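You operate a simulated robot arm through the tools that you are given. There is no shell and no other tool. Be economical: measure what you need, move in short steps, check, and stop when the job is done.

You run a simulated two-armed robot. Do the job below in one go: nothing can be reset, and whatever is moved stays where it is left.

## Task
Put the green can from the top of the flat cart on the black depot board. Then take the blue cartridge from the top of the jacking table and put it on the express board. Then take the pink block and leave it in the en waste. Keep to this order. Set down upright: green can, blue cartridge, pink block.

Only the result counts: the job must be done as asked and must still hold three seconds after the hand-in. Knocking over, shifting, dropping, spilling or breaking anything else fails it.

## Robot
Two 7-joint arms with two-finger parallel grippers on one trunk, on a base that drives. Base frame: it is fixed to the floor where the robot stands at the start and does not move with it; the origin is under the middle of the robot, x ahead of it, y to its left, z up. Lengths are in mm, angles in degrees, forces in N, time in s.
The left shoulder is at the start at [70, 134, 826], the right one opposite. With the tool pointing down near the work surface each hand reaches from about 100 to 640 mm from the robot's upright axis, wherever it stands, measured 20 degrees to its own side. Places, roughly: blue cartridge (6x6x11 cm) [500, 3400, 900]; express board [-1750, 5000, 750]; pink block (4x6x6 cm) [400, 3600, 800]; waste (20x17 cm) [-2180, -580, 980]. Payload 1.57 kg a hand.
Tool frame (each hand has its own): the origin (TCP) lies between the finger pads and is the grasp point; the fingertips stand 30 mm ahead of it; z points along the fingers, y is the line along which they close. Largest opening 80 mm; finger width 17, thickness 12; the body of the gripper, 40 by 82 mm, starts 80 mm behind the TCP.
Orientation is told as [roll, pitch, yaw] about the base's x, y, z axes, in that order, counted from this pose: with the fingers straight down and closing along the base's y, the tool's x points along the base's -x, its y along +y and its z along -z.

## Interface
- The arms move only by the tool servo_tool. It takes "left_steps", "right_steps" or both (then of equal length, played together; a hand with none holds still); each is a list of rows, each an object of numbers (a shift or turn left out is 0, a gripper value left out holds the last): "ax", "ay", "az": the turn, a rotation vector about the base's x, y, z in degrees; "tx", "ty", "tz": the shift along the base's x, y, z in mm; "hand": the gripper command, from -1 (shut) to 1 (fully open), values between in proportion. In form: [{"ax": .., "ay": .., "az": .., "tx": .., "ty": .., "tz": .., "hand": ..}, ...]. A call has 1 to 10 rows; each row shifts and turns the commanded pose from where the row before left it. Each row takes 0.2 s and may step no farther than 50 mm and 8.6 degrees from the row before; otherwise, or with a gripper value out of range, the whole call is refused. A pose out of reach is approached as far as the arm can. The call stops where the force on the tool passes 40 N (or 10 N more than at its start, if that is more) or the arm is blocked; 0.2 s more then pass. Each finger travels about 153 mm/s and halts on what it meets, pressing with about 41 N; the grip force reading is that of the motor and also rises with nothing between the fingers. The clock runs only during rows and for 0.2 s after the last one: add rows that do not move to give the fingers time. It gives the time, the measured TCP pose, the force on the tool (base axes), the opening and the grip force at its end, in the units of the frame above (readings bear some noise), with the torque about the TCP (base axes, N m) and any sound that the robot's microphone picked up.
- Cameras (640 x 400 px; columns grow to the right, rows downward): "scene" is now at [129.2, 27.1, 1044.2]; the picture's right is [0.33, -0.94, 0.00], its down [-0.63, -0.22, -0.75] and it looks along [0.71, 0.25, -0.66] (base axes); focal length 287 px, centre (320, 200). "left" rides on the left gripper at [72, 7, -122] in its tool frame; the picture's right is [-0.09, 1.00, 0.00], its down [-0.84, -0.08, -0.54] and it looks along [-0.54, -0.05, 0.84] (tool axes); focal length 238 px, centre (320, 200). "right" rides on the right gripper at [72, -7, -122] in its tool frame; the picture's right is [0.09, 1.00, 0.00], its down [-0.84, 0.08, -0.54] and it looks along [-0.54, 0.05, 0.84] (tool axes); focal length 238 px, centre (320, 200).
- grab_frame(camera): a new picture of that camera. The clock stands still meanwhile.
- slide_trunk(by): slides the trunk up (or, below 0, down) by that many mm; the arms and the scene camera ride with it, the base frame stays. It gives what a move gives, with no picture.
- drive_base(legs): drives the robot by 1 to 6 legs, each [ahead, left, turn to the left] in mm, mm and degrees, along the robot's own axes; the way and the turn of a leg run together, so that a leg with both is an arc; at most 1500 mm and 180 degrees a leg. The arms and the cameras ride along, it lands a little off, and it stops where it bumps. It gives what a move gives.
- aim_head(pan, tilt): turns the head with the scene camera to pan (to the left, within 86 degrees either way) and tilt (down, from -29 to 69), counted from straight ahead of the robot. It gives what a move gives.
- locate(camera, pixels): for up to 12 pixels [column, row] of the newest picture of that camera ("zoom" is the newest enlarged one), the place [x, y, z] in the base frame of the surface seen there, good to about 3 mm. The clock stands still meanwhile.
- inspect(camera, box): a new picture of the part [left, top, right, bottom] of that camera's present view, enlarged. The clock stands still meanwhile.
- close_job(): hands the job in; it is judged then, once.

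Work in short steps. Measure before you move; look again where a grasp or a placing could have gone wrong, and mend it. You have 110 turns and 108 pictures in all, those below and enlarged ones among them. Open the grippers and draw the arms clear of the work before you hand the job in, unless the task says otherwise; then end with one line.

The tools are called after "Emit:" as a command line: name --argument value ..., lists and objects as JSON in quotes. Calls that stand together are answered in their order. servo_tool: Moves the arms, as the interface text tells. Its arguments: {"type":"object","properties":{"left_steps":{"type":"array","items":{"type":"object","properties":{"ax":{"type":"number"},"ay":{"type":"number"},"az":{"type":"number"},"tx":{"type":"number"},"ty":{"type":"number"},"tz":{"type":"number"},"hand":{"type":"number"}}}},"right_steps":{"type":"array","items":{"type":"object","properties":{"ax":{"type":"number"},"ay":{"type":"number"},"az":{"type":"number"},"tx":{"type":"number"},"ty":{"type":"number"},"tz":{"type":"number"},"hand":{"type":"number"}}}}},"required":[]} The other tools are called the same way: slide_trunk (by) slides the trunk up or down; drive_base (legs) drives the base; aim_head (pan, tilt) turns the head that bears the scene camera; grab_frame (camera) takes a picture; locate (camera, pixels) gives the place of the surface under pixels of a picture; inspect (camera, box) takes an enlarged picture of a part of a camera's view; close_job () hands the job in.

At the start:

```text
t: 0.0
left_tool_pos: [367.7, 344.8, 786.7]
left_orientation: [-0.1, 0.0, 0.0]
left_contact_force: [0.2, 0.0, -0.5]
left_moment: [0.03, 0.05, 0.0]
left_opening: 80.1
left_gripper_force: 0.1
right_tool_pos: [429.8, 25.4, 715.9]
right_orientation: [0.1, 0.1, -0.1]
right_contact_force: [-0.7, -0.9, 0.7]
right_moment: [-0.01, 0.01, 0.03]
right_opening: 79.9
right_gripper_force: 0.1
trunk travel left (down, up): [-400.0, 540.0]
robot x, y, heading: [-1.3, -3.9, -0.0]
head pan, tilt: [19.2, 41.6]
```

scene: 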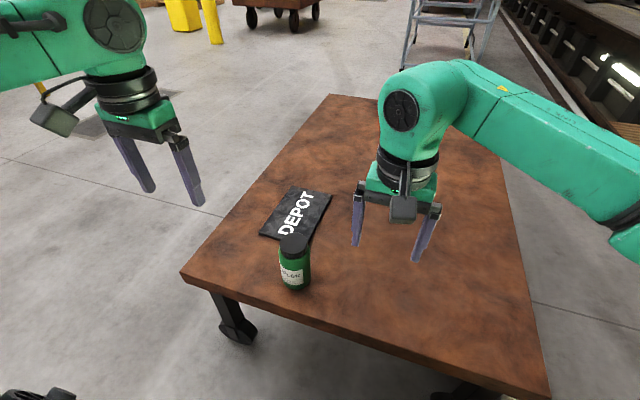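
right: 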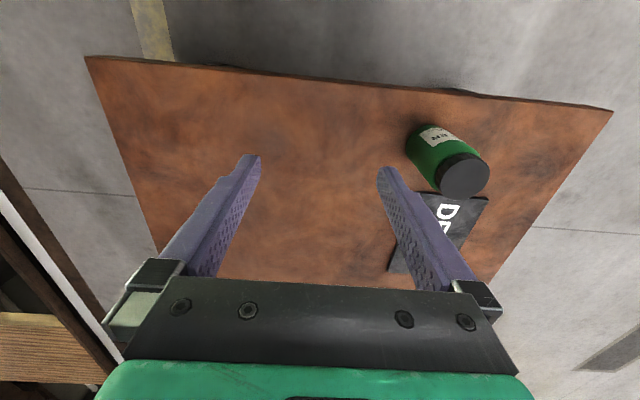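
left: 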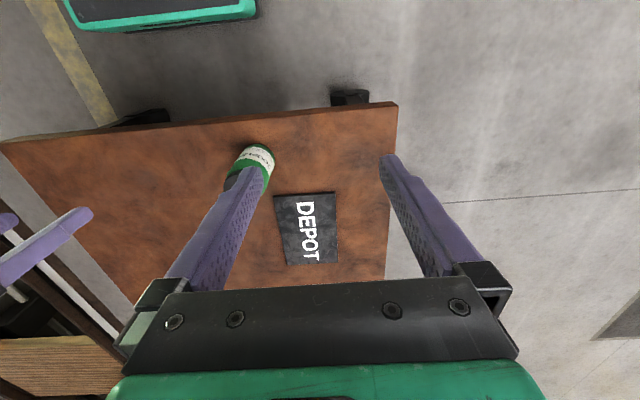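

The scene shows the green can at about (294,262) with its black cap at (295,243), and the DEPOT board at about (297,212). I'll measure these points.

Emit:
locate --camera "scene" --pixels '[[295, 243], [294, 262], [294, 286], [283, 245], [308, 245], [289, 187], [331, 194], [260, 236], [312, 240], [297, 212], [250, 280]]'

Emit:
locate --camera "left" --pixels '[[275, 197], [335, 193], [338, 262], [287, 265], [256, 160], [258, 145], [273, 160]]'

Emit:
locate --camera "right" --pixels '[[464, 177], [442, 182], [486, 175], [465, 155], [463, 196], [428, 150]]'

Emit:
inspect --camera "scene" --box '[230, 170, 370, 300]'

```text
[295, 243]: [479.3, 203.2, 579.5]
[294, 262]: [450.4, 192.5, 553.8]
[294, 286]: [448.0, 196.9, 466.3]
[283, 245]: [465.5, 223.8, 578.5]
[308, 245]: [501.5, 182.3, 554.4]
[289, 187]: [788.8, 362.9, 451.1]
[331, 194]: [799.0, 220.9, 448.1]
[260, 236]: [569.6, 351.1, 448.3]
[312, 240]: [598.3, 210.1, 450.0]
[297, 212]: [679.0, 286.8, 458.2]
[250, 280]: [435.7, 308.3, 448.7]
```

```text
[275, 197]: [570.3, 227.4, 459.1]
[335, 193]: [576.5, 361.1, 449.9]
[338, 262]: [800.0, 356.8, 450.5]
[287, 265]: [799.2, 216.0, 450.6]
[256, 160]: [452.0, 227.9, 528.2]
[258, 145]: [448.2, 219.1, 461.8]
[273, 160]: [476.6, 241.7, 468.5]
```

```text
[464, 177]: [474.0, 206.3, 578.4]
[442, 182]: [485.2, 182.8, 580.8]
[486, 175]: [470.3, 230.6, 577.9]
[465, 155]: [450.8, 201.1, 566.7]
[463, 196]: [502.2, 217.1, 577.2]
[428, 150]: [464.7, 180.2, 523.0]
```

```text
3.08 times, centred on (300, 235) of scene
```

zoom: 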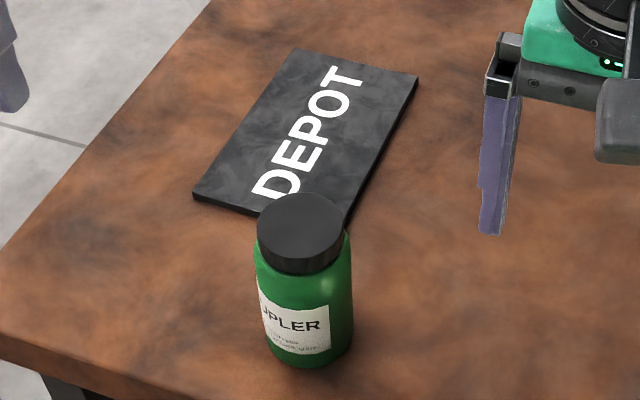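

The can is about 128 mm tall and centred near (477,207). I'll refine this with the zoomed view, and check the table edge too.

Emit:
locate --camera "zoom" --pixels '[[300, 228], [262, 228], [340, 228], [300, 198], [300, 255], [304, 300], [258, 290], [349, 290], [304, 362], [404, 74], [200, 195], [296, 52]]'

Emit:
locate --camera "scene" --pixels '[[183, 273], [362, 335], [540, 390], [330, 97], [496, 155]]'

```text
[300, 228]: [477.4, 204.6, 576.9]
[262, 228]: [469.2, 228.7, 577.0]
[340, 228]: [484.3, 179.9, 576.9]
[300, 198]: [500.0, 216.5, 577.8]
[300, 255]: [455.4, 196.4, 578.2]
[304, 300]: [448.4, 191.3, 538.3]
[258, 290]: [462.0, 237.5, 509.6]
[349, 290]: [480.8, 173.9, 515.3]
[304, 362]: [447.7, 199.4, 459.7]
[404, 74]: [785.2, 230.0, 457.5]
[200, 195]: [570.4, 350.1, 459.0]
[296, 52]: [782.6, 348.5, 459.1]
```

```text
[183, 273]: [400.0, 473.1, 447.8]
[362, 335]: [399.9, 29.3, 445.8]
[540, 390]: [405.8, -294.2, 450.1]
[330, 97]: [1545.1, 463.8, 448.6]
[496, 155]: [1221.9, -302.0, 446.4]
```

Can centre ≈ (477,206), top 578; the board spans x 572–800, y 220–358, top 458. I'll move the left hand above the can and the right hand clear to the side.

Emit:
servo_tool --left_steps '[{"tx": 27.3, "ty": -34.7, "hand": 1}, {"tx": 27.3, "ty": -34.7}, {"tx": 27.3, "ty": -34.7}, {"tx": 27.4, "ty": -34.7}, {"tz": -45}, {"tz": -45}, {"tz": -35}]' --right_steps '[{"ty": -40}, {"ty": -40}, {"ty": -40}, {"ty": -40}, {}, {}, {}]'

Emit:
grab_frame --camera "left"

```text
t: 1.6
left_tool_pos: [478.4, 203.5, 661.2]
left_orientation: [-0.1, -0.2, 0.0]
left_contact_force: [-0.7, -0.2, -1.1]
left_moment: [0.02, 0.0, 0.02]
left_opening: 79.9
left_gripper_force: 0.1
right_tool_pos: [432.5, -134.2, 715.3]
right_orientation: [0.0, 0.0, 0.1]
right_contact_force: [-0.3, 0.5, 0.7]
right_moment: [0.02, -0.01, -0.01]
right_opening: 80.0
right_gripper_force: 0.1
trunk travel left (down, up): [-400.0, 540.0]
robot x, y, heading: [-0.9, -4.3, -0.0]
head pan, tilt: [19.2, 41.6]
```

```text
103 pictures are left
```

left: 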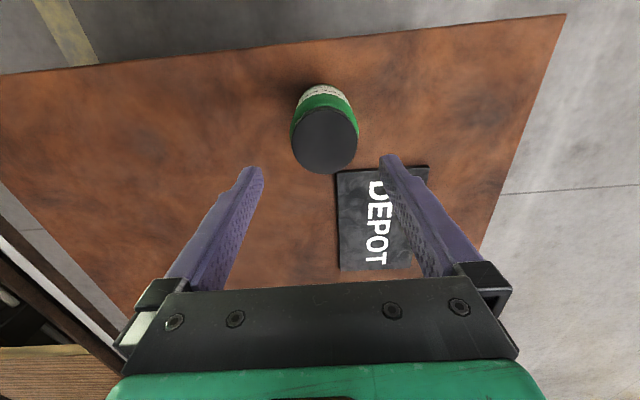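

The cap sits at (325,143), between the fingers. I'll measure its edges from this close up.

Emit:
locate --camera "left" --pixels '[[296, 143], [354, 143], [325, 143], [325, 168], [325, 115], [295, 125], [356, 125]]'

```text
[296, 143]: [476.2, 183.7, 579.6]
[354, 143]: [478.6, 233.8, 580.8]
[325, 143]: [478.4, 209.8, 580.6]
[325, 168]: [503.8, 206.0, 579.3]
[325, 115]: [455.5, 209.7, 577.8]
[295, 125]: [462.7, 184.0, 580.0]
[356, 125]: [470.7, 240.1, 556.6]
```

Cap centre ≈ (479,208). I'll shift +4 mm in y, descend to z≈525 and grip.

Emit:
servo_tool --left_steps '[{"ty": 4, "tx": 1}, {"tz": -40}, {"tz": -40}, {"tz": -30}, {"tz": -26}, {}, {"hand": -1}, {}, {}]'

```text
t: 3.6
left_tool_pos: [477.7, 209.9, 525.1]
left_orientation: [-0.1, 0.0, 0.1]
left_contact_force: [1.1, -1.8, 0.2]
left_moment: [-0.01, -0.12, -0.02]
left_opening: 62.7
left_gripper_force: 40.9
right_tool_pos: [433.8, -135.9, 717.4]
right_orientation: [0.0, 0.1, 0.0]
right_contact_force: [1.0, -0.1, -0.1]
right_moment: [-0.02, 0.02, -0.04]
right_opening: 79.9
right_gripper_force: 0.0
trunk travel left (down, up): [-400.0, 540.0]
robot x, y, heading: [1.8, 1.3, 0.1]
head pan, tilt: [19.2, 41.6]
```

The can is gripped at 62.7 mm. I'll lift it 50 mm and carry it toward the board.

Emit:
servo_tool --left_steps '[{"tz": 25}, {"tz": 25}, {"tx": 35, "ty": 16}, {"tx": 35, "ty": 16}, {"tx": 35, "ty": 16}, {"tx": 35, "ty": 16}, {"tx": 30, "ty": 10}, {"tx": 20, "ty": 5}, {}]'

Emit:
grab_frame --camera "scene"

```text
t: 5.6
left_tool_pos: [565.5, 299.0, 605.1]
left_orientation: [0.0, -0.2, 0.1]
left_contact_force: [0.3, 0.2, -2.7]
left_moment: [-0.02, -0.03, 0.02]
left_opening: 62.5
left_gripper_force: 41.0
left hand out of reach, approached as far as the arm can: row 5, 6, 7, 8
right_tool_pos: [433.5, -136.8, 715.9]
right_orientation: [-0.1, -0.1, -0.1]
right_contact_force: [0.6, -0.1, 0.4]
right_moment: [-0.01, 0.0, 0.0]
right_opening: 80.1
right_gripper_force: 0.0
trunk travel left (down, up): [-400.0, 540.0]
robot x, y, heading: [-0.1, 0.7, 0.3]
head pan, tilt: [19.2, 41.6]
```

```text
102 pictures are left
```

scene: 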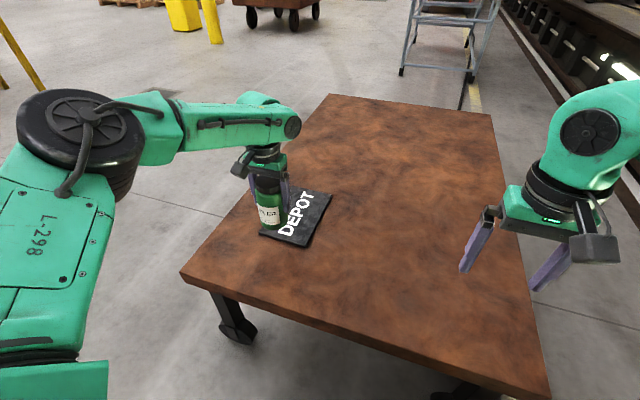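

The arm is at its limit at (565,299), so the base must drive ahead about 110 mm. First I'll look straight down to see the clearance between base and table.

Emit:
aim_head --pan 0 --tilt 69

Emit:
grab_frame --camera "scene"

```text
t: 6.5
left_tool_pos: [564.8, 297.7, 604.4]
left_orientation: [-0.1, 0.0, 0.1]
left_contact_force: [-0.8, 0.4, -2.6]
left_moment: [-0.01, -0.02, -0.02]
left_opening: 62.5
left_gripper_force: 40.9
right_tool_pos: [432.4, -135.3, 716.5]
right_orientation: [0.0, 0.0, 0.0]
right_contact_force: [-0.5, 0.0, 0.5]
right_moment: [0.01, 0.0, 0.0]
right_opening: 80.0
right_gripper_force: 0.1
trunk travel left (down, up): [-400.0, 540.0]
robot x, y, heading: [-1.1, -0.0, 0.1]
head pan, tilt: [0.0, 68.8]
```

```text
101 pictures are left
```

scene: 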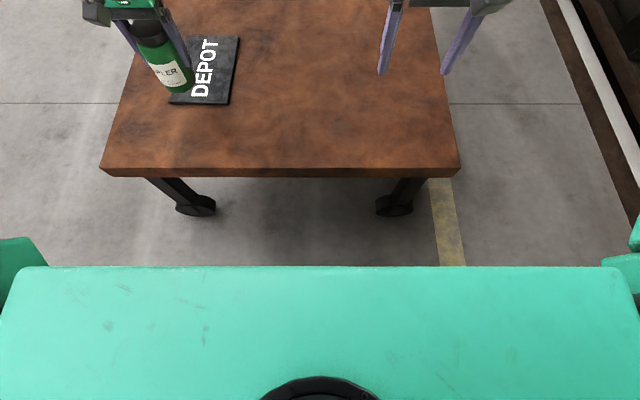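

I'll measure the trunk edge and the floor just visible ahead of it, to estimate the clearance.

Emit:
locate --camera "scene" --pixels '[[320, 272], [320, 262], [320, 240], [320, 172], [195, 210], [395, 210], [60, 250]]'

```text
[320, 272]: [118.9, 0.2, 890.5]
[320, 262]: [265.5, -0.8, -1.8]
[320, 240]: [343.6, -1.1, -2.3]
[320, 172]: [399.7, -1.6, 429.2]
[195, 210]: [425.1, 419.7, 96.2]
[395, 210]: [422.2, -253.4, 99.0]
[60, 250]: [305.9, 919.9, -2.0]
```

The floor is visible down to x≈265, so the base ends before that, and 110 mm ahead stays clear of the table edge at 400. I'll drive 110 mm.

Emit:
drive_base --legs '[[110, 0, 0]]'

Emit:
grab_frame --camera "left"

```text
t: 7.7
left_tool_pos: [675.7, 298.7, 604.7]
left_orientation: [0.0, 0.0, 0.1]
left_contact_force: [1.1, 0.2, -3.2]
left_moment: [0.0, 0.04, -0.01]
left_opening: 62.8
left_gripper_force: 41.5
right_tool_pos: [544.5, -135.5, 717.0]
right_orientation: [0.0, 0.1, 0.1]
right_contact_force: [-0.6, -1.0, -0.6]
right_moment: [0.0, 0.01, 0.0]
right_opening: 80.0
right_gripper_force: 0.2
trunk travel left (down, up): [-400.0, 540.0]
robot x, y, heading: [111.2, 0.8, -0.1]
head pan, tilt: [0.0, 68.8]
```

```text
100 pictures are left
```

left: 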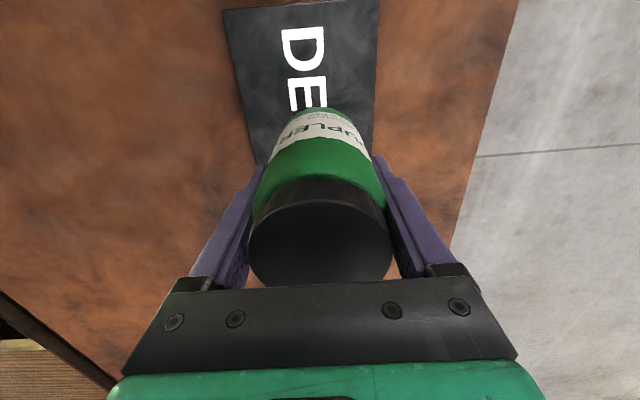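

The can hovers over the board at (676,299) with about 70 mm to go. A small test descent will show whether the command matches the measured pose.

Emit:
servo_tool --left_steps '[{"tz": -15}, {}]'

```text
t: 8.3
left_tool_pos: [671.5, 299.8, 591.5]
left_orientation: [0.0, -0.2, 0.1]
left_contact_force: [0.4, 0.0, -2.5]
left_moment: [-0.01, -0.01, 0.0]
left_opening: 62.5
left_gripper_force: 41.0
left hand out of reach, approached as far as the arm can: row 1
right_tool_pos: [545.4, -135.0, 717.0]
right_orientation: [0.0, 0.0, 0.1]
right_contact_force: [-0.1, 0.3, -0.1]
right_moment: [0.02, 0.0, -0.01]
right_opening: 80.0
right_gripper_force: 0.0
trunk travel left (down, up): [-400.0, 540.0]
robot x, y, heading: [110.7, -0.7, 0.1]
head pan, tilt: [0.0, 68.8]
```

The command follows the measured pose. I'll pull back slightly in x and lower until just above contact at TCP≈536.

Emit:
servo_tool --left_steps '[{"tx": -15, "ty": -6}, {"tz": -20, "tx": -5}, {"tz": -20}, {"tz": -12}, {}]'

```text
t: 9.5
left_tool_pos: [648.6, 292.5, 541.3]
left_orientation: [0.0, -0.2, 0.1]
left_contact_force: [-0.5, -0.3, -1.6]
left_moment: [-0.02, 0.0, -0.01]
left_opening: 62.5
left_gripper_force: 41.1
right_tool_pos: [543.6, -135.7, 716.8]
right_orientation: [0.0, -0.1, 0.1]
right_contact_force: [-0.5, -0.4, 1.1]
right_moment: [0.0, -0.01, -0.02]
right_opening: 79.8
right_gripper_force: 0.0
trunk travel left (down, up): [-400.0, 540.0]
robot x, y, heading: [109.9, -1.7, 0.1]
head pan, tilt: [0.0, 68.8]
```

Another 8 mm or so should bring contact; I'll descend in small rows.

Emit:
servo_tool --left_steps '[{"tz": -3}, {"tz": -2}, {"tz": -2}, {"tz": -1}, {}]'

```text
t: 10.7
left_tool_pos: [645.4, 293.0, 535.1]
left_orientation: [0.0, -0.1, 0.2]
left_contact_force: [0.7, -0.6, -1.0]
left_moment: [0.03, 0.02, 0.02]
left_opening: 62.4
left_gripper_force: 40.8
left hand out of reach, approached as far as the arm can: row 1, 4
right_tool_pos: [543.5, -135.4, 716.6]
right_orientation: [0.0, 0.0, 0.1]
right_contact_force: [-0.6, -0.5, 0.5]
right_moment: [-0.01, 0.0, -0.02]
right_opening: 80.0
right_gripper_force: 0.0
trunk travel left (down, up): [-400.0, 540.0]
robot x, y, heading: [108.2, 2.6, 0.3]
head pan, tilt: [0.0, 68.8]
```

Nearly at contact and again at the reach edge. I'll pull in 8 mm and go on down gently.

Emit:
servo_tool --left_steps '[{"tx": -8}, {"tz": -1}, {"tz": -1}, {}]'

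Emit:
grab_frame --camera "left"

```text
t: 11.7
left_tool_pos: [637.1, 293.0, 535.4]
left_orientation: [0.1, -0.3, 0.1]
left_contact_force: [1.3, 2.8, 13.2]
left_moment: [-0.01, 0.36, -0.04]
left_opening: 62.5
left_gripper_force: 40.5
right_tool_pos: [542.9, -136.1, 716.9]
right_orientation: [0.1, -0.1, 0.1]
right_contact_force: [0.1, 0.7, 0.1]
right_moment: [0.0, 0.02, -0.02]
right_opening: 79.8
right_gripper_force: 0.0
trunk travel left (down, up): [-400.0, 540.0]
robot x, y, heading: [110.2, -0.9, -0.0]
head pan, tilt: [0.0, 68.8]
```

```text
99 pictures are left
```

left: 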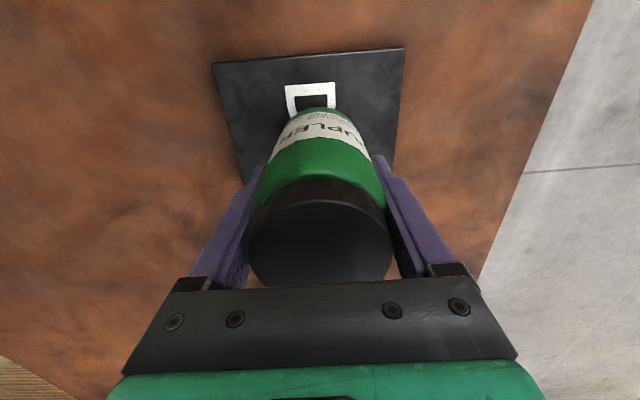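

Contact (13 N up) with the can well inside the board. I'll release and rise straight up.

Emit:
servo_tool --left_steps '[{"hand": 1}, {}, {}, {"tz": 30}, {"tz": 40}, {"tz": 45}, {"tz": 45}, {"tz": 45}]'

Emit:
aim_head --pan 20 --tilt 40

Emit:
grab_frame --camera "scene"

```text
t: 13.5
left_tool_pos: [637.1, 291.5, 737.6]
left_orientation: [0.1, -0.1, 0.1]
left_contact_force: [-0.3, -0.2, 0.2]
left_moment: [-0.02, -0.03, 0.02]
left_opening: 80.1
left_gripper_force: 0.1
right_tool_pos: [543.7, -134.2, 716.0]
right_orientation: [-0.1, 0.0, 0.0]
right_contact_force: [0.7, 0.3, -0.1]
right_moment: [0.01, 0.02, -0.03]
right_opening: 80.1
right_gripper_force: 0.1
trunk travel left (down, up): [-400.0, 540.0]
robot x, y, heading: [109.5, -2.4, -0.0]
head pan, tilt: [0.0, 68.8]
```

```text
t: 14.4
left_tool_pos: [637.3, 291.4, 737.8]
left_orientation: [0.0, -0.1, 0.1]
left_contact_force: [0.0, 0.1, -0.4]
left_moment: [0.0, -0.07, 0.0]
left_opening: 79.8
left_gripper_force: 0.0
right_tool_pos: [544.1, -135.3, 716.6]
right_orientation: [-0.1, 0.0, 0.1]
right_contact_force: [0.0, -0.5, -0.7]
right_moment: [-0.02, 0.02, -0.01]
right_opening: 80.1
right_gripper_force: 0.1
trunk travel left (down, up): [-400.0, 540.0]
robot x, y, heading: [106.5, -0.7, -0.0]
head pan, tilt: [20.0, 40.0]
```

```text
98 pictures are left
```

scene: 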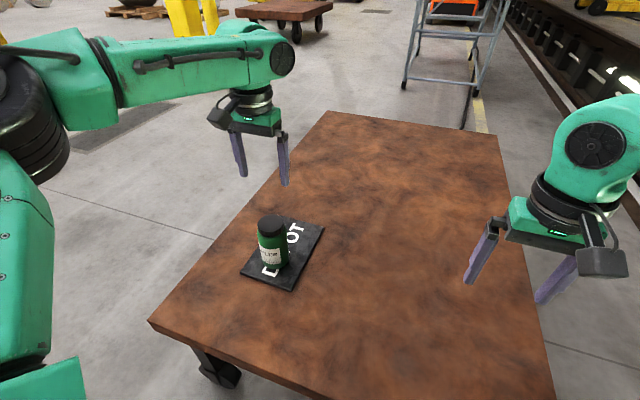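

The can stands upright on the board. I'll back away, then draw the arms in and look to the left for the route.

Emit:
drive_base --legs '[[-500, 0, 0]]'

Emit:
servo_tool --left_steps '[{"tx": -45}, {"tx": -45}, {"tx": -45}, {"tx": -45}, {"tx": -40}, {}]' --right_steps '[{"tx": -35, "ty": -15}, {"tx": -35, "ty": -15}, {"tx": -35, "ty": -15}, {"tx": -35, "ty": -15}, {"ty": -20}, {}]'

Emit:
aim_head --pan 86 --tilt 15

Emit:
grab_frame --camera "scene"

```text
t: 17.4
left_tool_pos: [135.8, 291.7, 739.8]
left_orientation: [0.0, -0.1, 0.2]
left_contact_force: [-0.2, 0.3, 0.4]
left_moment: [-0.01, 0.03, -0.01]
left_opening: 79.9
left_gripper_force: 0.1
right_tool_pos: [42.5, -134.6, 716.6]
right_orientation: [0.0, 0.0, 0.1]
right_contact_force: [-0.4, 0.9, 0.7]
right_moment: [0.02, 0.03, 0.0]
right_opening: 79.7
right_gripper_force: 0.0
trunk travel left (down, up): [-400.0, 540.0]
robot x, y, heading: [-390.3, -0.4, -0.1]
head pan, tilt: [20.0, 40.0]
```

```text
t: 18.8
left_tool_pos: [-83.9, 293.7, 738.9]
left_orientation: [0.1, -0.2, 0.3]
left_contact_force: [0.9, 0.8, -0.5]
left_moment: [0.03, -0.06, 0.0]
left_opening: 80.0
left_gripper_force: 0.0
right_tool_pos: [-97.4, -215.2, 717.2]
right_orientation: [0.0, 0.0, 0.1]
right_contact_force: [-0.4, 0.0, -0.4]
right_moment: [0.0, 0.01, 0.01]
right_opening: 80.0
right_gripper_force: 0.1
trunk travel left (down, up): [-400.0, 540.0]
robot x, y, heading: [-391.3, -0.8, 0.3]
head pan, tilt: [20.0, 40.0]
```

```text
t: 20.2
left_tool_pos: [-84.2, 292.8, 738.2]
left_orientation: [0.1, -0.1, 0.3]
left_contact_force: [-0.3, -0.5, 0.7]
left_moment: [0.02, 0.03, 0.0]
left_opening: 80.2
left_gripper_force: 0.1
right_tool_pos: [-98.0, -214.5, 717.5]
right_orientation: [0.0, -0.1, 0.2]
right_contact_force: [-0.6, -0.5, -1.2]
right_moment: [0.01, 0.0, -0.01]
right_opening: 80.1
right_gripper_force: 0.1
trunk travel left (down, up): [-400.0, 540.0]
robot x, y, heading: [-388.3, -2.0, 0.2]
head pan, tilt: [85.9, 15.0]
```

```text
97 pictures are left
```

scene: 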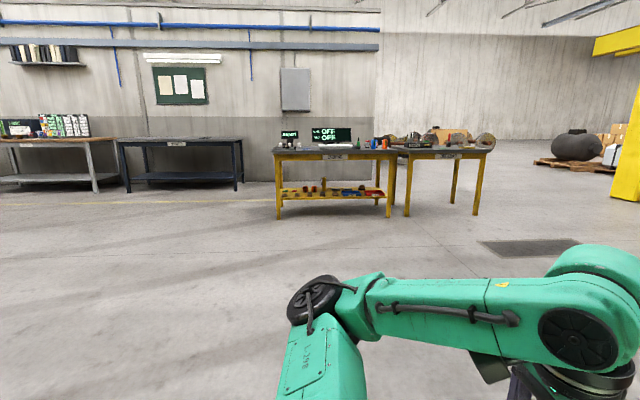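

Yellow tables with items lie to the left around (320–490,150). I'll measure them and zoom in.

Emit:
locate --camera "scene" --pixels '[[275, 153], [397, 153], [494, 148], [278, 218], [388, 216], [475, 213], [125, 190], [240, 180], [95, 190], [380, 143], [374, 143], [392, 143]]'

Emit:
inspect --camera "scene" --box '[260, 110, 510, 220]'

```text
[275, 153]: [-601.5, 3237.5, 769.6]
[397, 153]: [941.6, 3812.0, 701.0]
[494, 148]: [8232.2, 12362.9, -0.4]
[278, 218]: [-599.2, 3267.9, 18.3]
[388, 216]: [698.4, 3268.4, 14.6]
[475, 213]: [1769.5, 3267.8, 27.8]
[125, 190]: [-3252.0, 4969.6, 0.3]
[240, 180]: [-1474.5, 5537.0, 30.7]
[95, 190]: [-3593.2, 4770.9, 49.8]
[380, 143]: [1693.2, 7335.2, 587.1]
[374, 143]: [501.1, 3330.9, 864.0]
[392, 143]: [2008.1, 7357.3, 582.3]
```

```text
2.56 times, centred on (385, 165) of scene
```

zoom: 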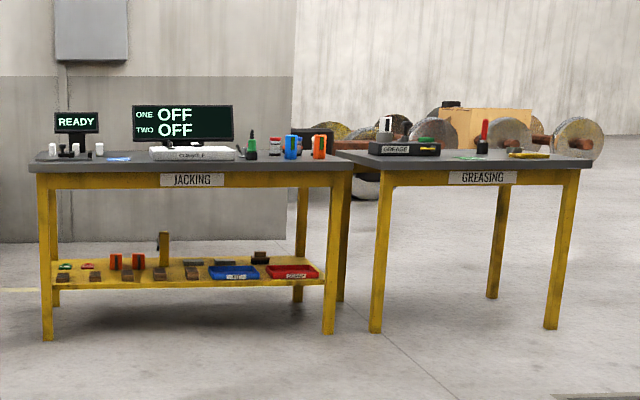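

The blue cartridge is on the JACKING table (front edge y≈3235, right leg x≈700). The floor is clear, so I'll turn left 90°, drive to about (430,2500), and raise the trunk.

Emit:
drive_base --legs '[[0, 0, 90], [1300, 0, 0], [1200, -820, 0]]'

Emit:
slide_trunk --by 370

Emit:
aim_head --pan 0 --tilt 35

Emit:
grab_frame --camera "scene"

```text
t: 23.4
left_tool_pos: [-550.6, 401.0, 736.2]
left_orientation: [-0.2, 0.4, 69.0]
left_contact_force: [0.2, 1.2, -0.8]
left_moment: [-0.02, -0.02, 0.03]
left_opening: 80.1
left_gripper_force: 0.0
right_tool_pos: [-82.2, 202.3, 714.9]
right_orientation: [-0.1, 0.6, 69.0]
right_contact_force: [0.0, 0.1, -1.0]
right_moment: [0.0, -0.03, -0.01]
right_opening: 80.2
right_gripper_force: 0.1
trunk travel left (down, up): [-400.0, 540.0]
robot x, y, heading: [-391.1, 4.0, 69.0]
head pan, tilt: [85.9, 15.0]
stopped in leg 1: the robot was blocked; the commanded pose is now the measured one
```

```text
t: 27.0
left_tool_pos: [-555.2, 393.2, 1109.3]
left_orientation: [0.0, -0.2, 69.2]
left_contact_force: [-0.5, -0.3, 0.2]
left_moment: [0.0, 0.01, -0.01]
left_opening: 80.0
left_gripper_force: 0.0
right_tool_pos: [-86.2, 196.7, 1087.1]
right_orientation: [0.0, 0.2, 69.2]
right_contact_force: [0.8, -0.4, 0.0]
right_moment: [-0.03, -0.01, 0.04]
right_opening: 80.3
right_gripper_force: 0.1
trunk travel left (down, up): [-770.0, 170.0]
robot x, y, heading: [-388.9, 1.0, 69.1]
head pan, tilt: [85.9, 15.0]
```

```text
t: 28.6
left_tool_pos: [-554.2, 393.8, 1109.2]
left_orientation: [-0.1, -0.2, 69.2]
left_contact_force: [-0.3, -0.2, 0.2]
left_moment: [0.0, 0.01, 0.0]
left_opening: 80.2
left_gripper_force: 0.0
right_tool_pos: [-86.5, 196.3, 1087.0]
right_orientation: [0.0, -0.1, 69.1]
right_contact_force: [0.3, -0.1, -0.3]
right_moment: [0.03, -0.02, 0.02]
right_opening: 80.2
right_gripper_force: 0.0
trunk travel left (down, up): [-770.0, 170.0]
robot x, y, heading: [-394.2, -3.4, 69.5]
head pan, tilt: [0.0, 35.0]
```

```text
95 pictures are left
```

scene: 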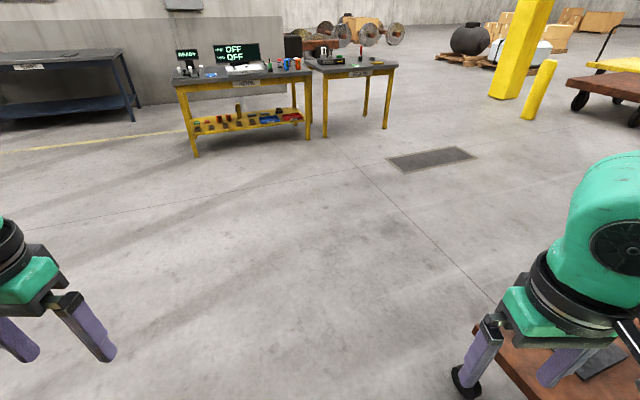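

The turn was blocked at 69°. I'll look to the right and left to find the obstacle before moving further.

Emit:
aim_head --pan -75 --tilt 45

Emit:
grab_frame --camera "scene"

Emit:
aim_head --pan 86 --tilt 45

Emit:
grab_frame --camera "scene"

```text
t: 30.0
left_tool_pos: [-554.2, 393.4, 1108.7]
left_orientation: [-0.1, -0.1, 69.2]
left_contact_force: [0.3, -0.1, 0.0]
left_moment: [0.01, 0.0, -0.03]
left_opening: 79.7
left_gripper_force: 0.0
right_tool_pos: [-85.4, 196.0, 1087.5]
right_orientation: [0.0, 0.0, 69.3]
right_contact_force: [-0.7, 0.6, 0.3]
right_moment: [0.0, 0.01, -0.03]
right_opening: 80.1
right_gripper_force: 0.1
trunk travel left (down, up): [-770.0, 170.0]
robot x, y, heading: [-390.9, 1.1, 69.3]
head pan, tilt: [-75.0, 45.0]
```

```text
94 pictures are left
```

scene: 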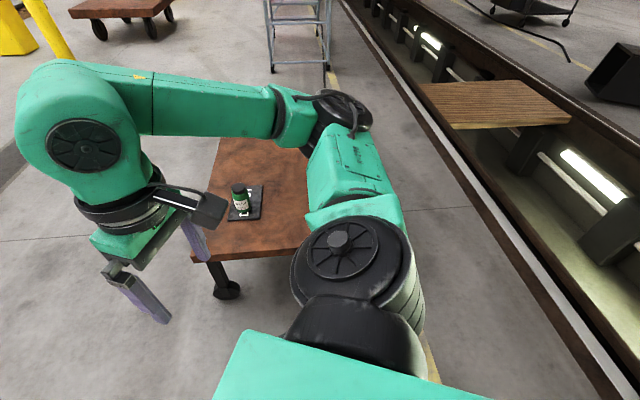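

```text
t: 32.5
left_tool_pos: [-555.1, 393.3, 1108.4]
left_orientation: [-0.1, -0.1, 69.3]
left_contact_force: [-0.3, -0.3, 0.4]
left_moment: [0.03, 0.03, 0.03]
left_opening: 79.9
left_gripper_force: 0.1
right_tool_pos: [-85.7, 197.4, 1088.0]
right_orientation: [0.1, 0.1, 69.2]
right_contact_force: [0.5, 0.2, 0.2]
right_moment: [0.02, 0.02, -0.02]
right_opening: 79.9
right_gripper_force: 0.1
trunk travel left (down, up): [-770.0, 170.0]
robot x, y, heading: [-390.0, -1.4, 69.2]
head pan, tilt: [85.9, 45.0]
```

```text
93 pictures are left
```

scene: 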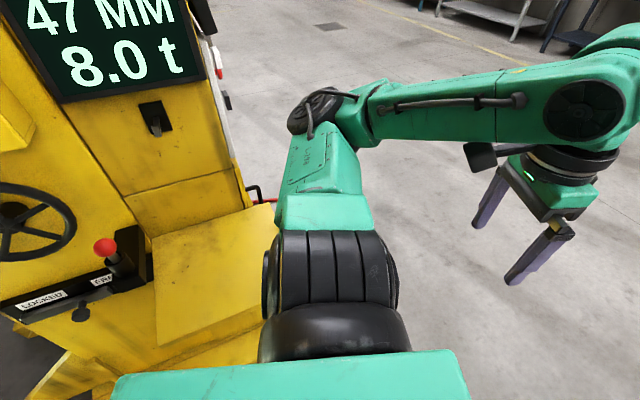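

A yellow machine stands to the left-rear, and my left elbow side touched it. I'll move ahead and right away from it, then finish the turn and drive on.

Emit:
drive_base --legs '[[300, -100, 0], [200, 0, 21], [1100, 0, 0], [1000, -560, 0]]'

Emit:
aim_head --pan 0 --tilt 35

Emit:
grab_frame --camera "scene"

```text
t: 46.5
left_tool_pos: [81.6, 2842.4, 1109.0]
left_orientation: [-0.1, -0.2, 91.0]
left_contact_force: [-0.9, 0.0, 0.1]
left_moment: [0.02, 0.0, 0.01]
left_opening: 80.0
left_gripper_force: 0.1
right_tool_pos: [589.6, 2834.9, 1087.6]
right_orientation: [-0.1, 0.0, 90.8]
right_contact_force: [0.2, -0.9, 0.9]
right_moment: [0.01, 0.03, -0.02]
right_opening: 79.9
right_gripper_force: 0.0
trunk travel left (down, up): [-770.0, 170.0]
robot x, y, heading: [378.2, 2540.0, 91.0]
head pan, tilt: [85.9, 45.0]
```

```text
t: 48.0
left_tool_pos: [82.2, 2844.2, 1108.4]
left_orientation: [-0.1, -0.2, 91.0]
left_contact_force: [-0.3, -0.4, 0.6]
left_moment: [0.03, 0.03, -0.02]
left_opening: 80.0
left_gripper_force: 0.0
right_tool_pos: [590.2, 2835.4, 1087.3]
right_orientation: [0.0, 0.0, 90.9]
right_contact_force: [-0.2, -0.3, 0.2]
right_moment: [0.01, 0.05, 0.01]
right_opening: 80.1
right_gripper_force: 0.0
trunk travel left (down, up): [-770.0, 170.0]
robot x, y, heading: [380.2, 2539.3, 91.1]
head pan, tilt: [0.0, 35.0]
```

```text
92 pictures are left
```

scene: 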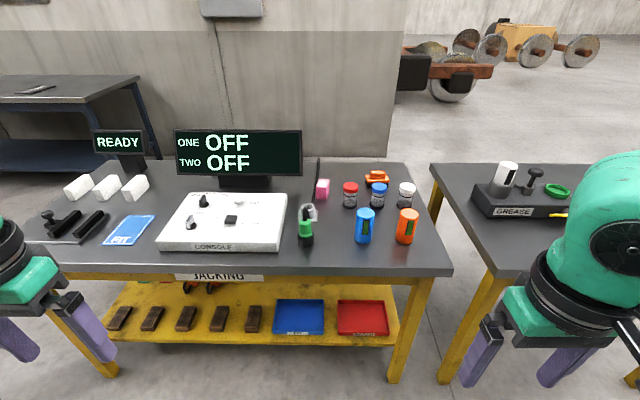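

Now the top of the jacking table is in clear view: blue cartridge (364,225), orange beside it (406,226), pink block (322,188). I'll zoom and measure.

Emit:
inspect --camera "scene" --box '[280, 160, 440, 260]'

Emit:
locate --camera "scene" --pixels '[[364, 213], [356, 215], [373, 215], [364, 237], [322, 183], [322, 192], [407, 215], [307, 210], [350, 190], [379, 190], [420, 275], [200, 273]]'

```text
4.00 times, centred on (360, 210) of scene
```

zoom: 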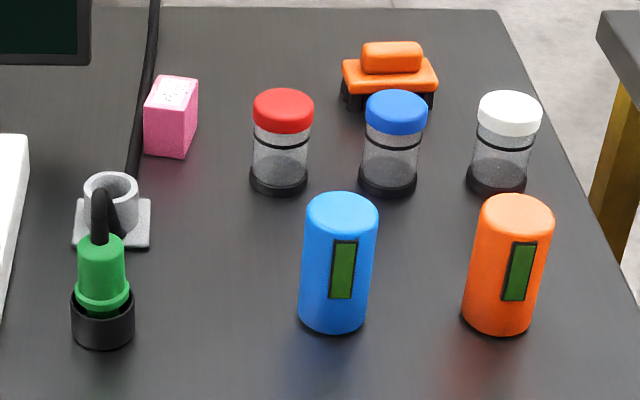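

```text
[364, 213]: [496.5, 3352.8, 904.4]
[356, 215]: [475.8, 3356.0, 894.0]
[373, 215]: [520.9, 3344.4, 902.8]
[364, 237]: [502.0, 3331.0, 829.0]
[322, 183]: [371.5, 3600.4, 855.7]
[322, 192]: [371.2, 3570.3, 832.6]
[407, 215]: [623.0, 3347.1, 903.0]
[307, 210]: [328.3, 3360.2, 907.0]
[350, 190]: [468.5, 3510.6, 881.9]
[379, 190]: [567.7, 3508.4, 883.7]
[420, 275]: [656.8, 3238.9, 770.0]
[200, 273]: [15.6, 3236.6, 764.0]
```

Blue cartridge centre ≈ (499,3360), top ≈ 905; the orange one is at x≈623, so gripping along x leaves room. I'll drive 350 mm ahead, keeping short of the table edge at y≈3235.

Emit:
drive_base --legs '[[350, 0, -1]]'

Emit:
grab_frame --camera "right"

Emit:
grab_frame --camera "scene"

```text
t: 50.4
left_tool_pos: [86.0, 3206.5, 1110.3]
left_orientation: [-0.2, -0.2, 89.9]
left_contact_force: [-0.4, -0.1, 0.7]
left_moment: [0.01, 0.05, 0.0]
left_opening: 80.1
left_gripper_force: 0.2
right_tool_pos: [594.3, 3187.0, 1088.2]
right_orientation: [-0.1, -0.1, 89.7]
right_contact_force: [-0.4, 0.5, 0.4]
right_moment: [0.0, 0.01, -0.02]
right_opening: 80.1
right_gripper_force: 0.0
trunk travel left (down, up): [-770.0, 170.0]
robot x, y, heading: [378.0, 2899.7, 89.6]
head pan, tilt: [0.0, 35.0]
```

```text
90 pictures are left
```

right: 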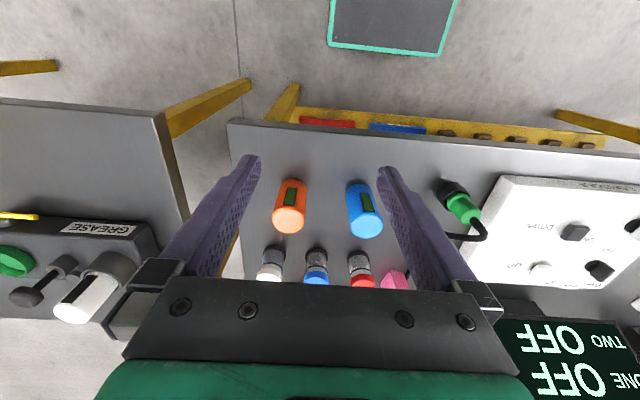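

```text
89 pictures are left
```

scene: 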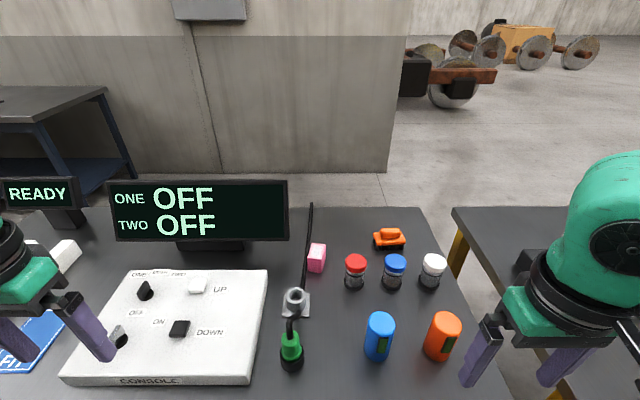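

I'll measure the blue cartridge's top from the right camera and the scene.

Emit:
locate --camera "right" --pixels '[[366, 224], [349, 222], [382, 224], [366, 237], [364, 212], [362, 185]]'

Emit:
locate --camera "scene" --pixels '[[380, 320], [366, 322], [394, 322], [380, 313], [378, 358], [360, 380]]'

```text
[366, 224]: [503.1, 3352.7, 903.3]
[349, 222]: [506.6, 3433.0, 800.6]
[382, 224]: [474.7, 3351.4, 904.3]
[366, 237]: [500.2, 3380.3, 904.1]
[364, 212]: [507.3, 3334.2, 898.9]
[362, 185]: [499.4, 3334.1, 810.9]
```

```text
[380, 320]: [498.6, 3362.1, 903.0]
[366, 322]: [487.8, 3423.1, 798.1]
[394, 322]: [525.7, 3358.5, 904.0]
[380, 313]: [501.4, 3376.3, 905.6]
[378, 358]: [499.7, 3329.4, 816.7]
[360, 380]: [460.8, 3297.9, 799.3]
```

Centre ≈ (500.5,3359), standing on z≈799. I'll move the right hand above it and down to z≈975.

Emit:
servo_tool --right_steps '[{"tx": -18.7, "ty": 34.4}, {"tx": -18.7, "ty": 34.4}, {"tx": -18.7, "ty": 34.4}, {"tx": -18.7, "ty": 34.4}, {"tx": -18.7, "ty": 34.4}, {"tz": -40}, {"tz": -40}, {"tz": -33}, {}]'

Emit:
grab_frame --camera "right"

```text
t: 52.4
left_tool_pos: [86.4, 3207.7, 1109.7]
left_orientation: [0.0, -0.2, 89.8]
left_contact_force: [-0.1, -0.4, 0.3]
left_moment: [0.01, 0.01, -0.02]
left_opening: 80.0
left_gripper_force: 0.0
right_tool_pos: [502.7, 3360.1, 973.3]
right_orientation: [0.0, 0.0, 89.6]
right_contact_force: [-0.4, -0.3, -0.4]
right_moment: [-0.03, -0.01, 0.01]
right_opening: 80.0
right_gripper_force: 0.0
trunk travel left (down, up): [-770.0, 170.0]
robot x, y, heading: [374.8, 2896.0, 89.4]
head pan, tilt: [0.0, 35.0]
```

```text
88 pictures are left
```

right: 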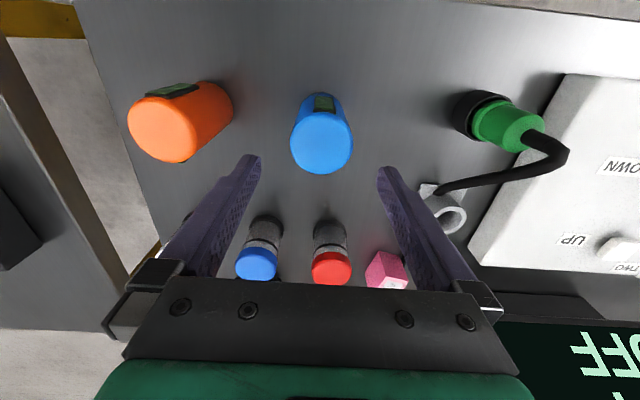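

The cartridge top is at (321,142), between the fingers. I'll verify its centre once.

Emit:
locate --camera "right" --pixels '[[321, 142], [294, 142], [349, 142], [322, 168], [320, 116]]'

```text
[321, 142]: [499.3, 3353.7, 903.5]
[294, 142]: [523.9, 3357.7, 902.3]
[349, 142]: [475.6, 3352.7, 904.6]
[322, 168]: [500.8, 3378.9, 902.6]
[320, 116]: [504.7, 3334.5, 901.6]
```

Centre ≈ (500,3357). I'll shift slightly, descend to z≈858 and grip.

Emit:
servo_tool --right_steps '[{"tx": -2.5, "ty": -3}, {"tz": -40}, {"tz": -40}, {"tz": -35}, {}, {"hand": -1}, {}, {}, {}]'

```text
t: 54.4
left_tool_pos: [86.0, 3207.5, 1108.5]
left_orientation: [-0.1, -0.2, 89.8]
left_contact_force: [-0.5, 0.2, 0.3]
left_moment: [-0.01, 0.01, 0.0]
left_opening: 79.9
left_gripper_force: 0.1
right_tool_pos: [498.1, 3356.3, 861.3]
right_orientation: [0.0, -0.1, 89.6]
right_contact_force: [-0.3, 0.2, 0.3]
right_moment: [-0.01, 0.01, -0.02]
right_opening: 53.3
right_gripper_force: 40.9
trunk travel left (down, up): [-770.0, 170.0]
robot x, y, heading: [377.9, 2901.3, 89.9]
head pan, tilt: [0.0, 35.0]
```

Gripped at 53 mm. I'll lift straight up, then back away.

Emit:
servo_tool --right_steps '[{"tz": 30}, {"tz": 45}, {"tz": 45}, {"tz": 45}, {"tz": 45}, {"ty": -40}, {"ty": -40}, {"ty": -40}, {}]'

Emit:
grab_frame --camera "scene"

```text
t: 56.4
left_tool_pos: [85.8, 3207.7, 1108.5]
left_orientation: [-0.1, 0.0, 89.8]
left_contact_force: [-0.4, 0.0, 0.7]
left_moment: [0.02, 0.03, 0.02]
left_opening: 80.1
left_gripper_force: 0.1
right_tool_pos: [498.0, 3238.3, 1068.5]
right_orientation: [0.0, 0.0, 89.7]
right_contact_force: [0.5, 1.0, -2.3]
right_moment: [-0.01, 0.01, 0.01]
right_opening: 53.3
right_gripper_force: 40.7
trunk travel left (down, up): [-770.0, 170.0]
robot x, y, heading: [380.2, 2897.6, 89.9]
head pan, tilt: [0.0, 35.0]
```

```text
87 pictures are left
```

scene: 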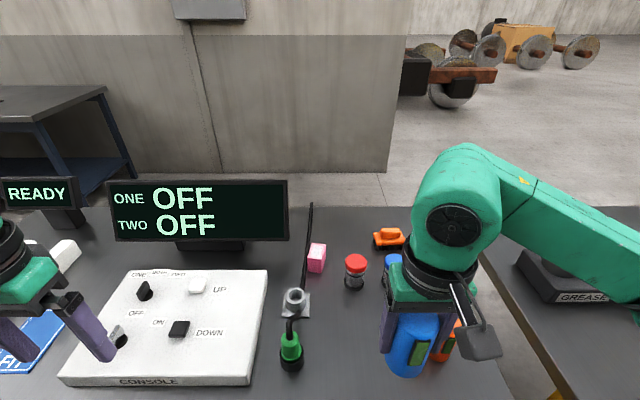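

The cartridge hangs from the right hand. I'll back off 500 mm and look left toward the dark-blue table to plan the route.

Emit:
drive_base --legs '[[-500, 0, 0]]'

Emit:
aim_head --pan 65 --tilt 22

Emit:
grab_frame --camera "scene"

```text
t: 59.3
left_tool_pos: [85.1, 2716.4, 1108.4]
left_orientation: [-0.1, 0.0, 89.2]
left_contact_force: [0.3, -0.4, -0.5]
left_moment: [-0.03, 0.0, 0.02]
left_opening: 80.1
left_gripper_force: 0.0
right_tool_pos: [496.1, 2740.3, 1067.5]
right_orientation: [0.0, -0.1, 89.1]
right_contact_force: [-0.3, 0.1, -1.9]
right_moment: [0.02, -0.01, 0.01]
right_opening: 53.6
right_gripper_force: 41.2
trunk travel left (down, up): [-770.0, 170.0]
robot x, y, heading: [376.6, 2399.6, 89.1]
head pan, tilt: [0.0, 35.0]
```

```text
t: 60.6
left_tool_pos: [84.5, 2714.6, 1108.4]
left_orientation: [-0.1, -0.2, 89.2]
left_contact_force: [0.1, -0.4, -1.1]
left_moment: [0.01, 0.03, -0.01]
left_opening: 79.9
left_gripper_force: 0.0
right_tool_pos: [495.0, 2739.8, 1067.0]
right_orientation: [0.0, 0.0, 89.1]
right_contact_force: [0.7, -0.1, -2.2]
right_moment: [0.02, 0.0, -0.01]
right_opening: 53.2
right_gripper_force: 41.5
trunk travel left (down, up): [-770.0, 170.0]
robot x, y, heading: [375.8, 2399.5, 89.2]
head pan, tilt: [65.0, 22.0]
```

```text
86 pictures are left
```

scene: 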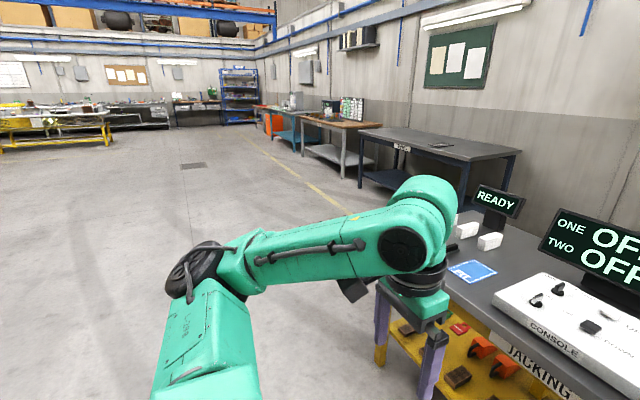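

The floor to the left is clear, and a board-like thing lies on the dark table at (440,145). I'll measure it and then drive.

Emit:
locate --camera "scene" --pixels '[[440, 146], [398, 160], [360, 129], [519, 151], [402, 148], [463, 160]]'

Emit:
drive_base --legs '[[0, 1120, 0], [0, 1120, 0], [1000, 0, 0]]'

Emit:
aim_head --pan 0 --tilt 25

Emit:
grab_frame --camera "scene"

```text
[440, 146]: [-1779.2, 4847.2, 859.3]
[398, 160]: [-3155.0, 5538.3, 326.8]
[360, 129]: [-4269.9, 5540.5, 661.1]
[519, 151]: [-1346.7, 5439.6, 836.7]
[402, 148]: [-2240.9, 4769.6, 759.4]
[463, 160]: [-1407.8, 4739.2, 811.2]
```

```text
t: 76.7
left_tool_pos: [-2182.8, 3766.7, 1108.5]
left_orientation: [0.0, -0.2, 88.9]
left_contact_force: [0.2, 1.0, -0.5]
left_moment: [0.0, -0.03, 0.01]
left_opening: 80.3
left_gripper_force: 0.0
right_tool_pos: [-1771.4, 3790.0, 1067.6]
right_orientation: [0.1, 0.0, 88.8]
right_contact_force: [0.5, -0.1, -1.3]
right_moment: [0.02, 0.0, -0.04]
right_opening: 53.0
right_gripper_force: 41.2
trunk travel left (down, up): [-770.0, 170.0]
robot x, y, heading: [-1894.2, 3455.5, 88.9]
head pan, tilt: [65.0, 22.0]
```

```text
t: 78.1
left_tool_pos: [-2182.4, 3766.3, 1107.7]
left_orientation: [-0.1, -0.2, 88.8]
left_contact_force: [-0.4, 0.4, -0.5]
left_moment: [-0.03, -0.01, 0.0]
left_opening: 79.8
left_gripper_force: 0.1
right_tool_pos: [-1771.3, 3790.3, 1068.5]
right_orientation: [0.0, 0.0, 88.8]
right_contact_force: [0.4, 0.3, -2.9]
right_moment: [0.03, 0.01, -0.01]
right_opening: 53.4
right_gripper_force: 40.7
trunk travel left (down, up): [-770.0, 170.0]
robot x, y, heading: [-1899.6, 3452.3, 88.7]
head pan, tilt: [0.0, 25.0]
```

```text
85 pictures are left
```

scene: 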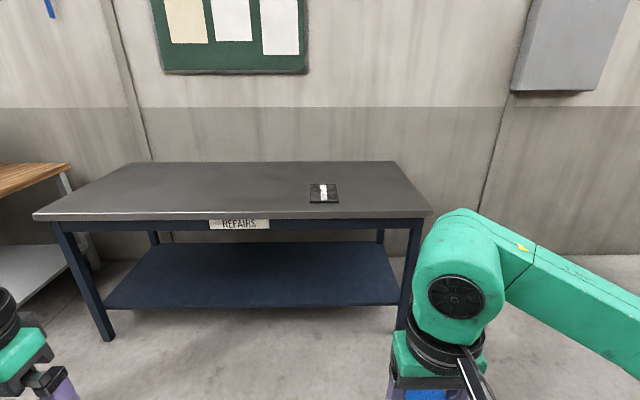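

A board lies at (323,192) on the dark table. I'll zoom to read it and measure.

Emit:
inspect --camera "scene" --box '[280, 170, 360, 220]'

Emit:
locate --camera "scene" --pixels '[[310, 185], [336, 185], [310, 202], [338, 202], [323, 193], [323, 214], [433, 213], [420, 240]]'

```text
8.00 times, centred on (320, 195) of scene
```

zoom: 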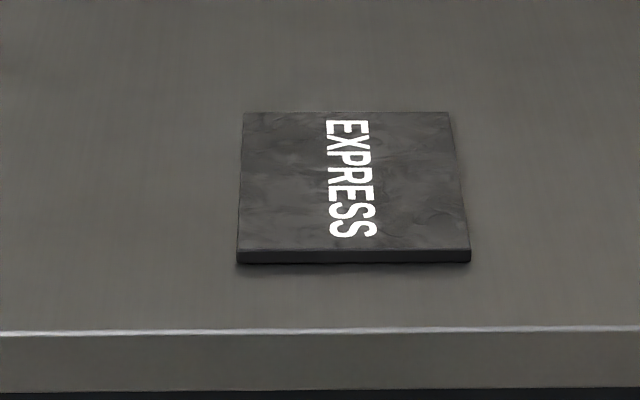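

```text
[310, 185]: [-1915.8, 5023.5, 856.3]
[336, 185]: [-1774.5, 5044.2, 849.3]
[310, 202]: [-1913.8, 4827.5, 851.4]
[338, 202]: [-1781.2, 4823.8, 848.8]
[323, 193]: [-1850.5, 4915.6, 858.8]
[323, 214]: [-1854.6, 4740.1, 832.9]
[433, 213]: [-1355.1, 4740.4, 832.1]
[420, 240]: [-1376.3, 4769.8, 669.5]
```

Confirmed EXPRESS: x −1915…−1780, y 4827…5040, top ≈859; table edge y=4740. I'll drive to about (−1968,4420).

Emit:
drive_base --legs '[[600, 60, 1.2], [365, 0, 0]]'

Emit:
aim_head --pan 0 --tilt 40

Emit:
grab_frame --camera "scene"

```text
t: 83.4
left_tool_pos: [-2246.6, 4728.6, 1110.0]
left_orientation: [-0.1, -0.2, 90.2]
left_contact_force: [-0.1, 0.1, -0.2]
left_moment: [0.0, -0.03, 0.01]
left_opening: 79.7
left_gripper_force: 0.1
right_tool_pos: [-1834.6, 4760.3, 1068.9]
right_orientation: [0.0, 0.0, 90.3]
right_contact_force: [0.7, -0.4, -2.5]
right_moment: [-0.01, -0.03, 0.02]
right_opening: 53.3
right_gripper_force: 41.0
trunk travel left (down, up): [-770.0, 170.0]
robot x, y, heading: [-1951.1, 4419.6, 90.1]
head pan, tilt: [0.0, 25.0]
```

```text
t: 84.2
left_tool_pos: [-2244.5, 4729.4, 1108.0]
left_orientation: [-0.1, 0.0, 90.2]
left_contact_force: [0.0, 0.2, 1.2]
left_moment: [0.02, -0.02, 0.0]
left_opening: 80.1
left_gripper_force: 0.0
right_tool_pos: [-1836.0, 4761.8, 1068.1]
right_orientation: [0.1, 0.0, 90.2]
right_contact_force: [0.0, -0.7, -2.6]
right_moment: [-0.01, 0.03, 0.03]
right_opening: 53.1
right_gripper_force: 41.1
trunk travel left (down, up): [-770.0, 170.0]
robot x, y, heading: [-1952.2, 4422.0, 90.5]
head pan, tilt: [0.0, 40.0]
```

```text
83 pictures are left
```

scene: 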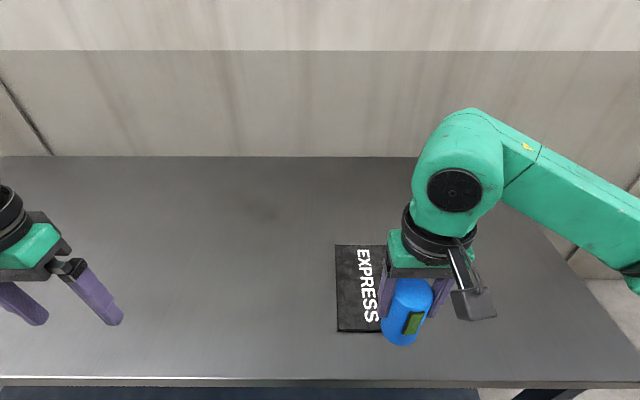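

I'll re-measure the board from here.

Emit:
locate --camera "scene" --pixels '[[337, 247], [338, 330], [383, 247], [345, 290], [376, 329]]'

```text
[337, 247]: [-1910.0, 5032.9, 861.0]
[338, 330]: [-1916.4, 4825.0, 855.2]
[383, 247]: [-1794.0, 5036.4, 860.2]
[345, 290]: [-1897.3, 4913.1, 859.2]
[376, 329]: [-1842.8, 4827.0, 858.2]
```

Target TCP ≈ (−1849,4905), with contact expected near z≈921. I'll move over it and lower to z≈932.

Emit:
servo_tool --right_steps '[{"tx": -4, "ty": 36}, {"tx": -4, "ty": 36}, {"tx": -3, "ty": 36}, {"tx": -2, "ty": 35}, {"tz": -45}, {"tz": -45}, {"tz": -30}, {"tz": -16}, {}]'

Emit:
grab_frame --camera "right"

```text
t: 86.2
left_tool_pos: [-2246.5, 4726.3, 1110.4]
left_orientation: [-0.1, -0.4, 90.2]
left_contact_force: [-0.8, 0.7, -0.9]
left_moment: [-0.05, 0.02, 0.02]
left_opening: 79.8
left_gripper_force: 0.1
right_tool_pos: [-1848.8, 4906.9, 935.2]
right_orientation: [0.1, -0.4, 90.3]
right_contact_force: [1.6, 3.5, 32.1]
right_moment: [0.15, -0.74, -0.08]
right_opening: 53.2
right_gripper_force: 41.3
trunk travel left (down, up): [-770.0, 170.0]
robot x, y, heading: [-1953.7, 4421.9, 90.2]
head pan, tilt: [0.0, 40.0]
```

```text
82 pictures are left
```

right: 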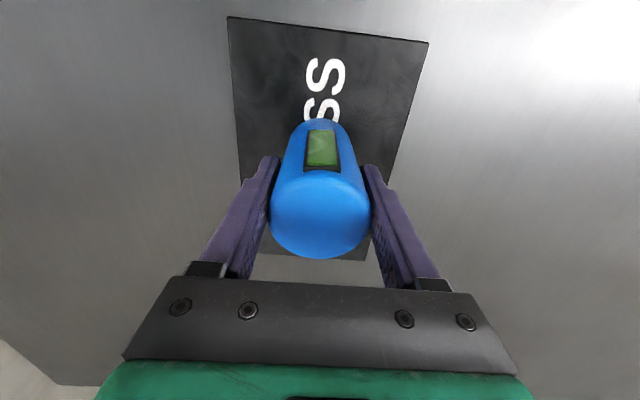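

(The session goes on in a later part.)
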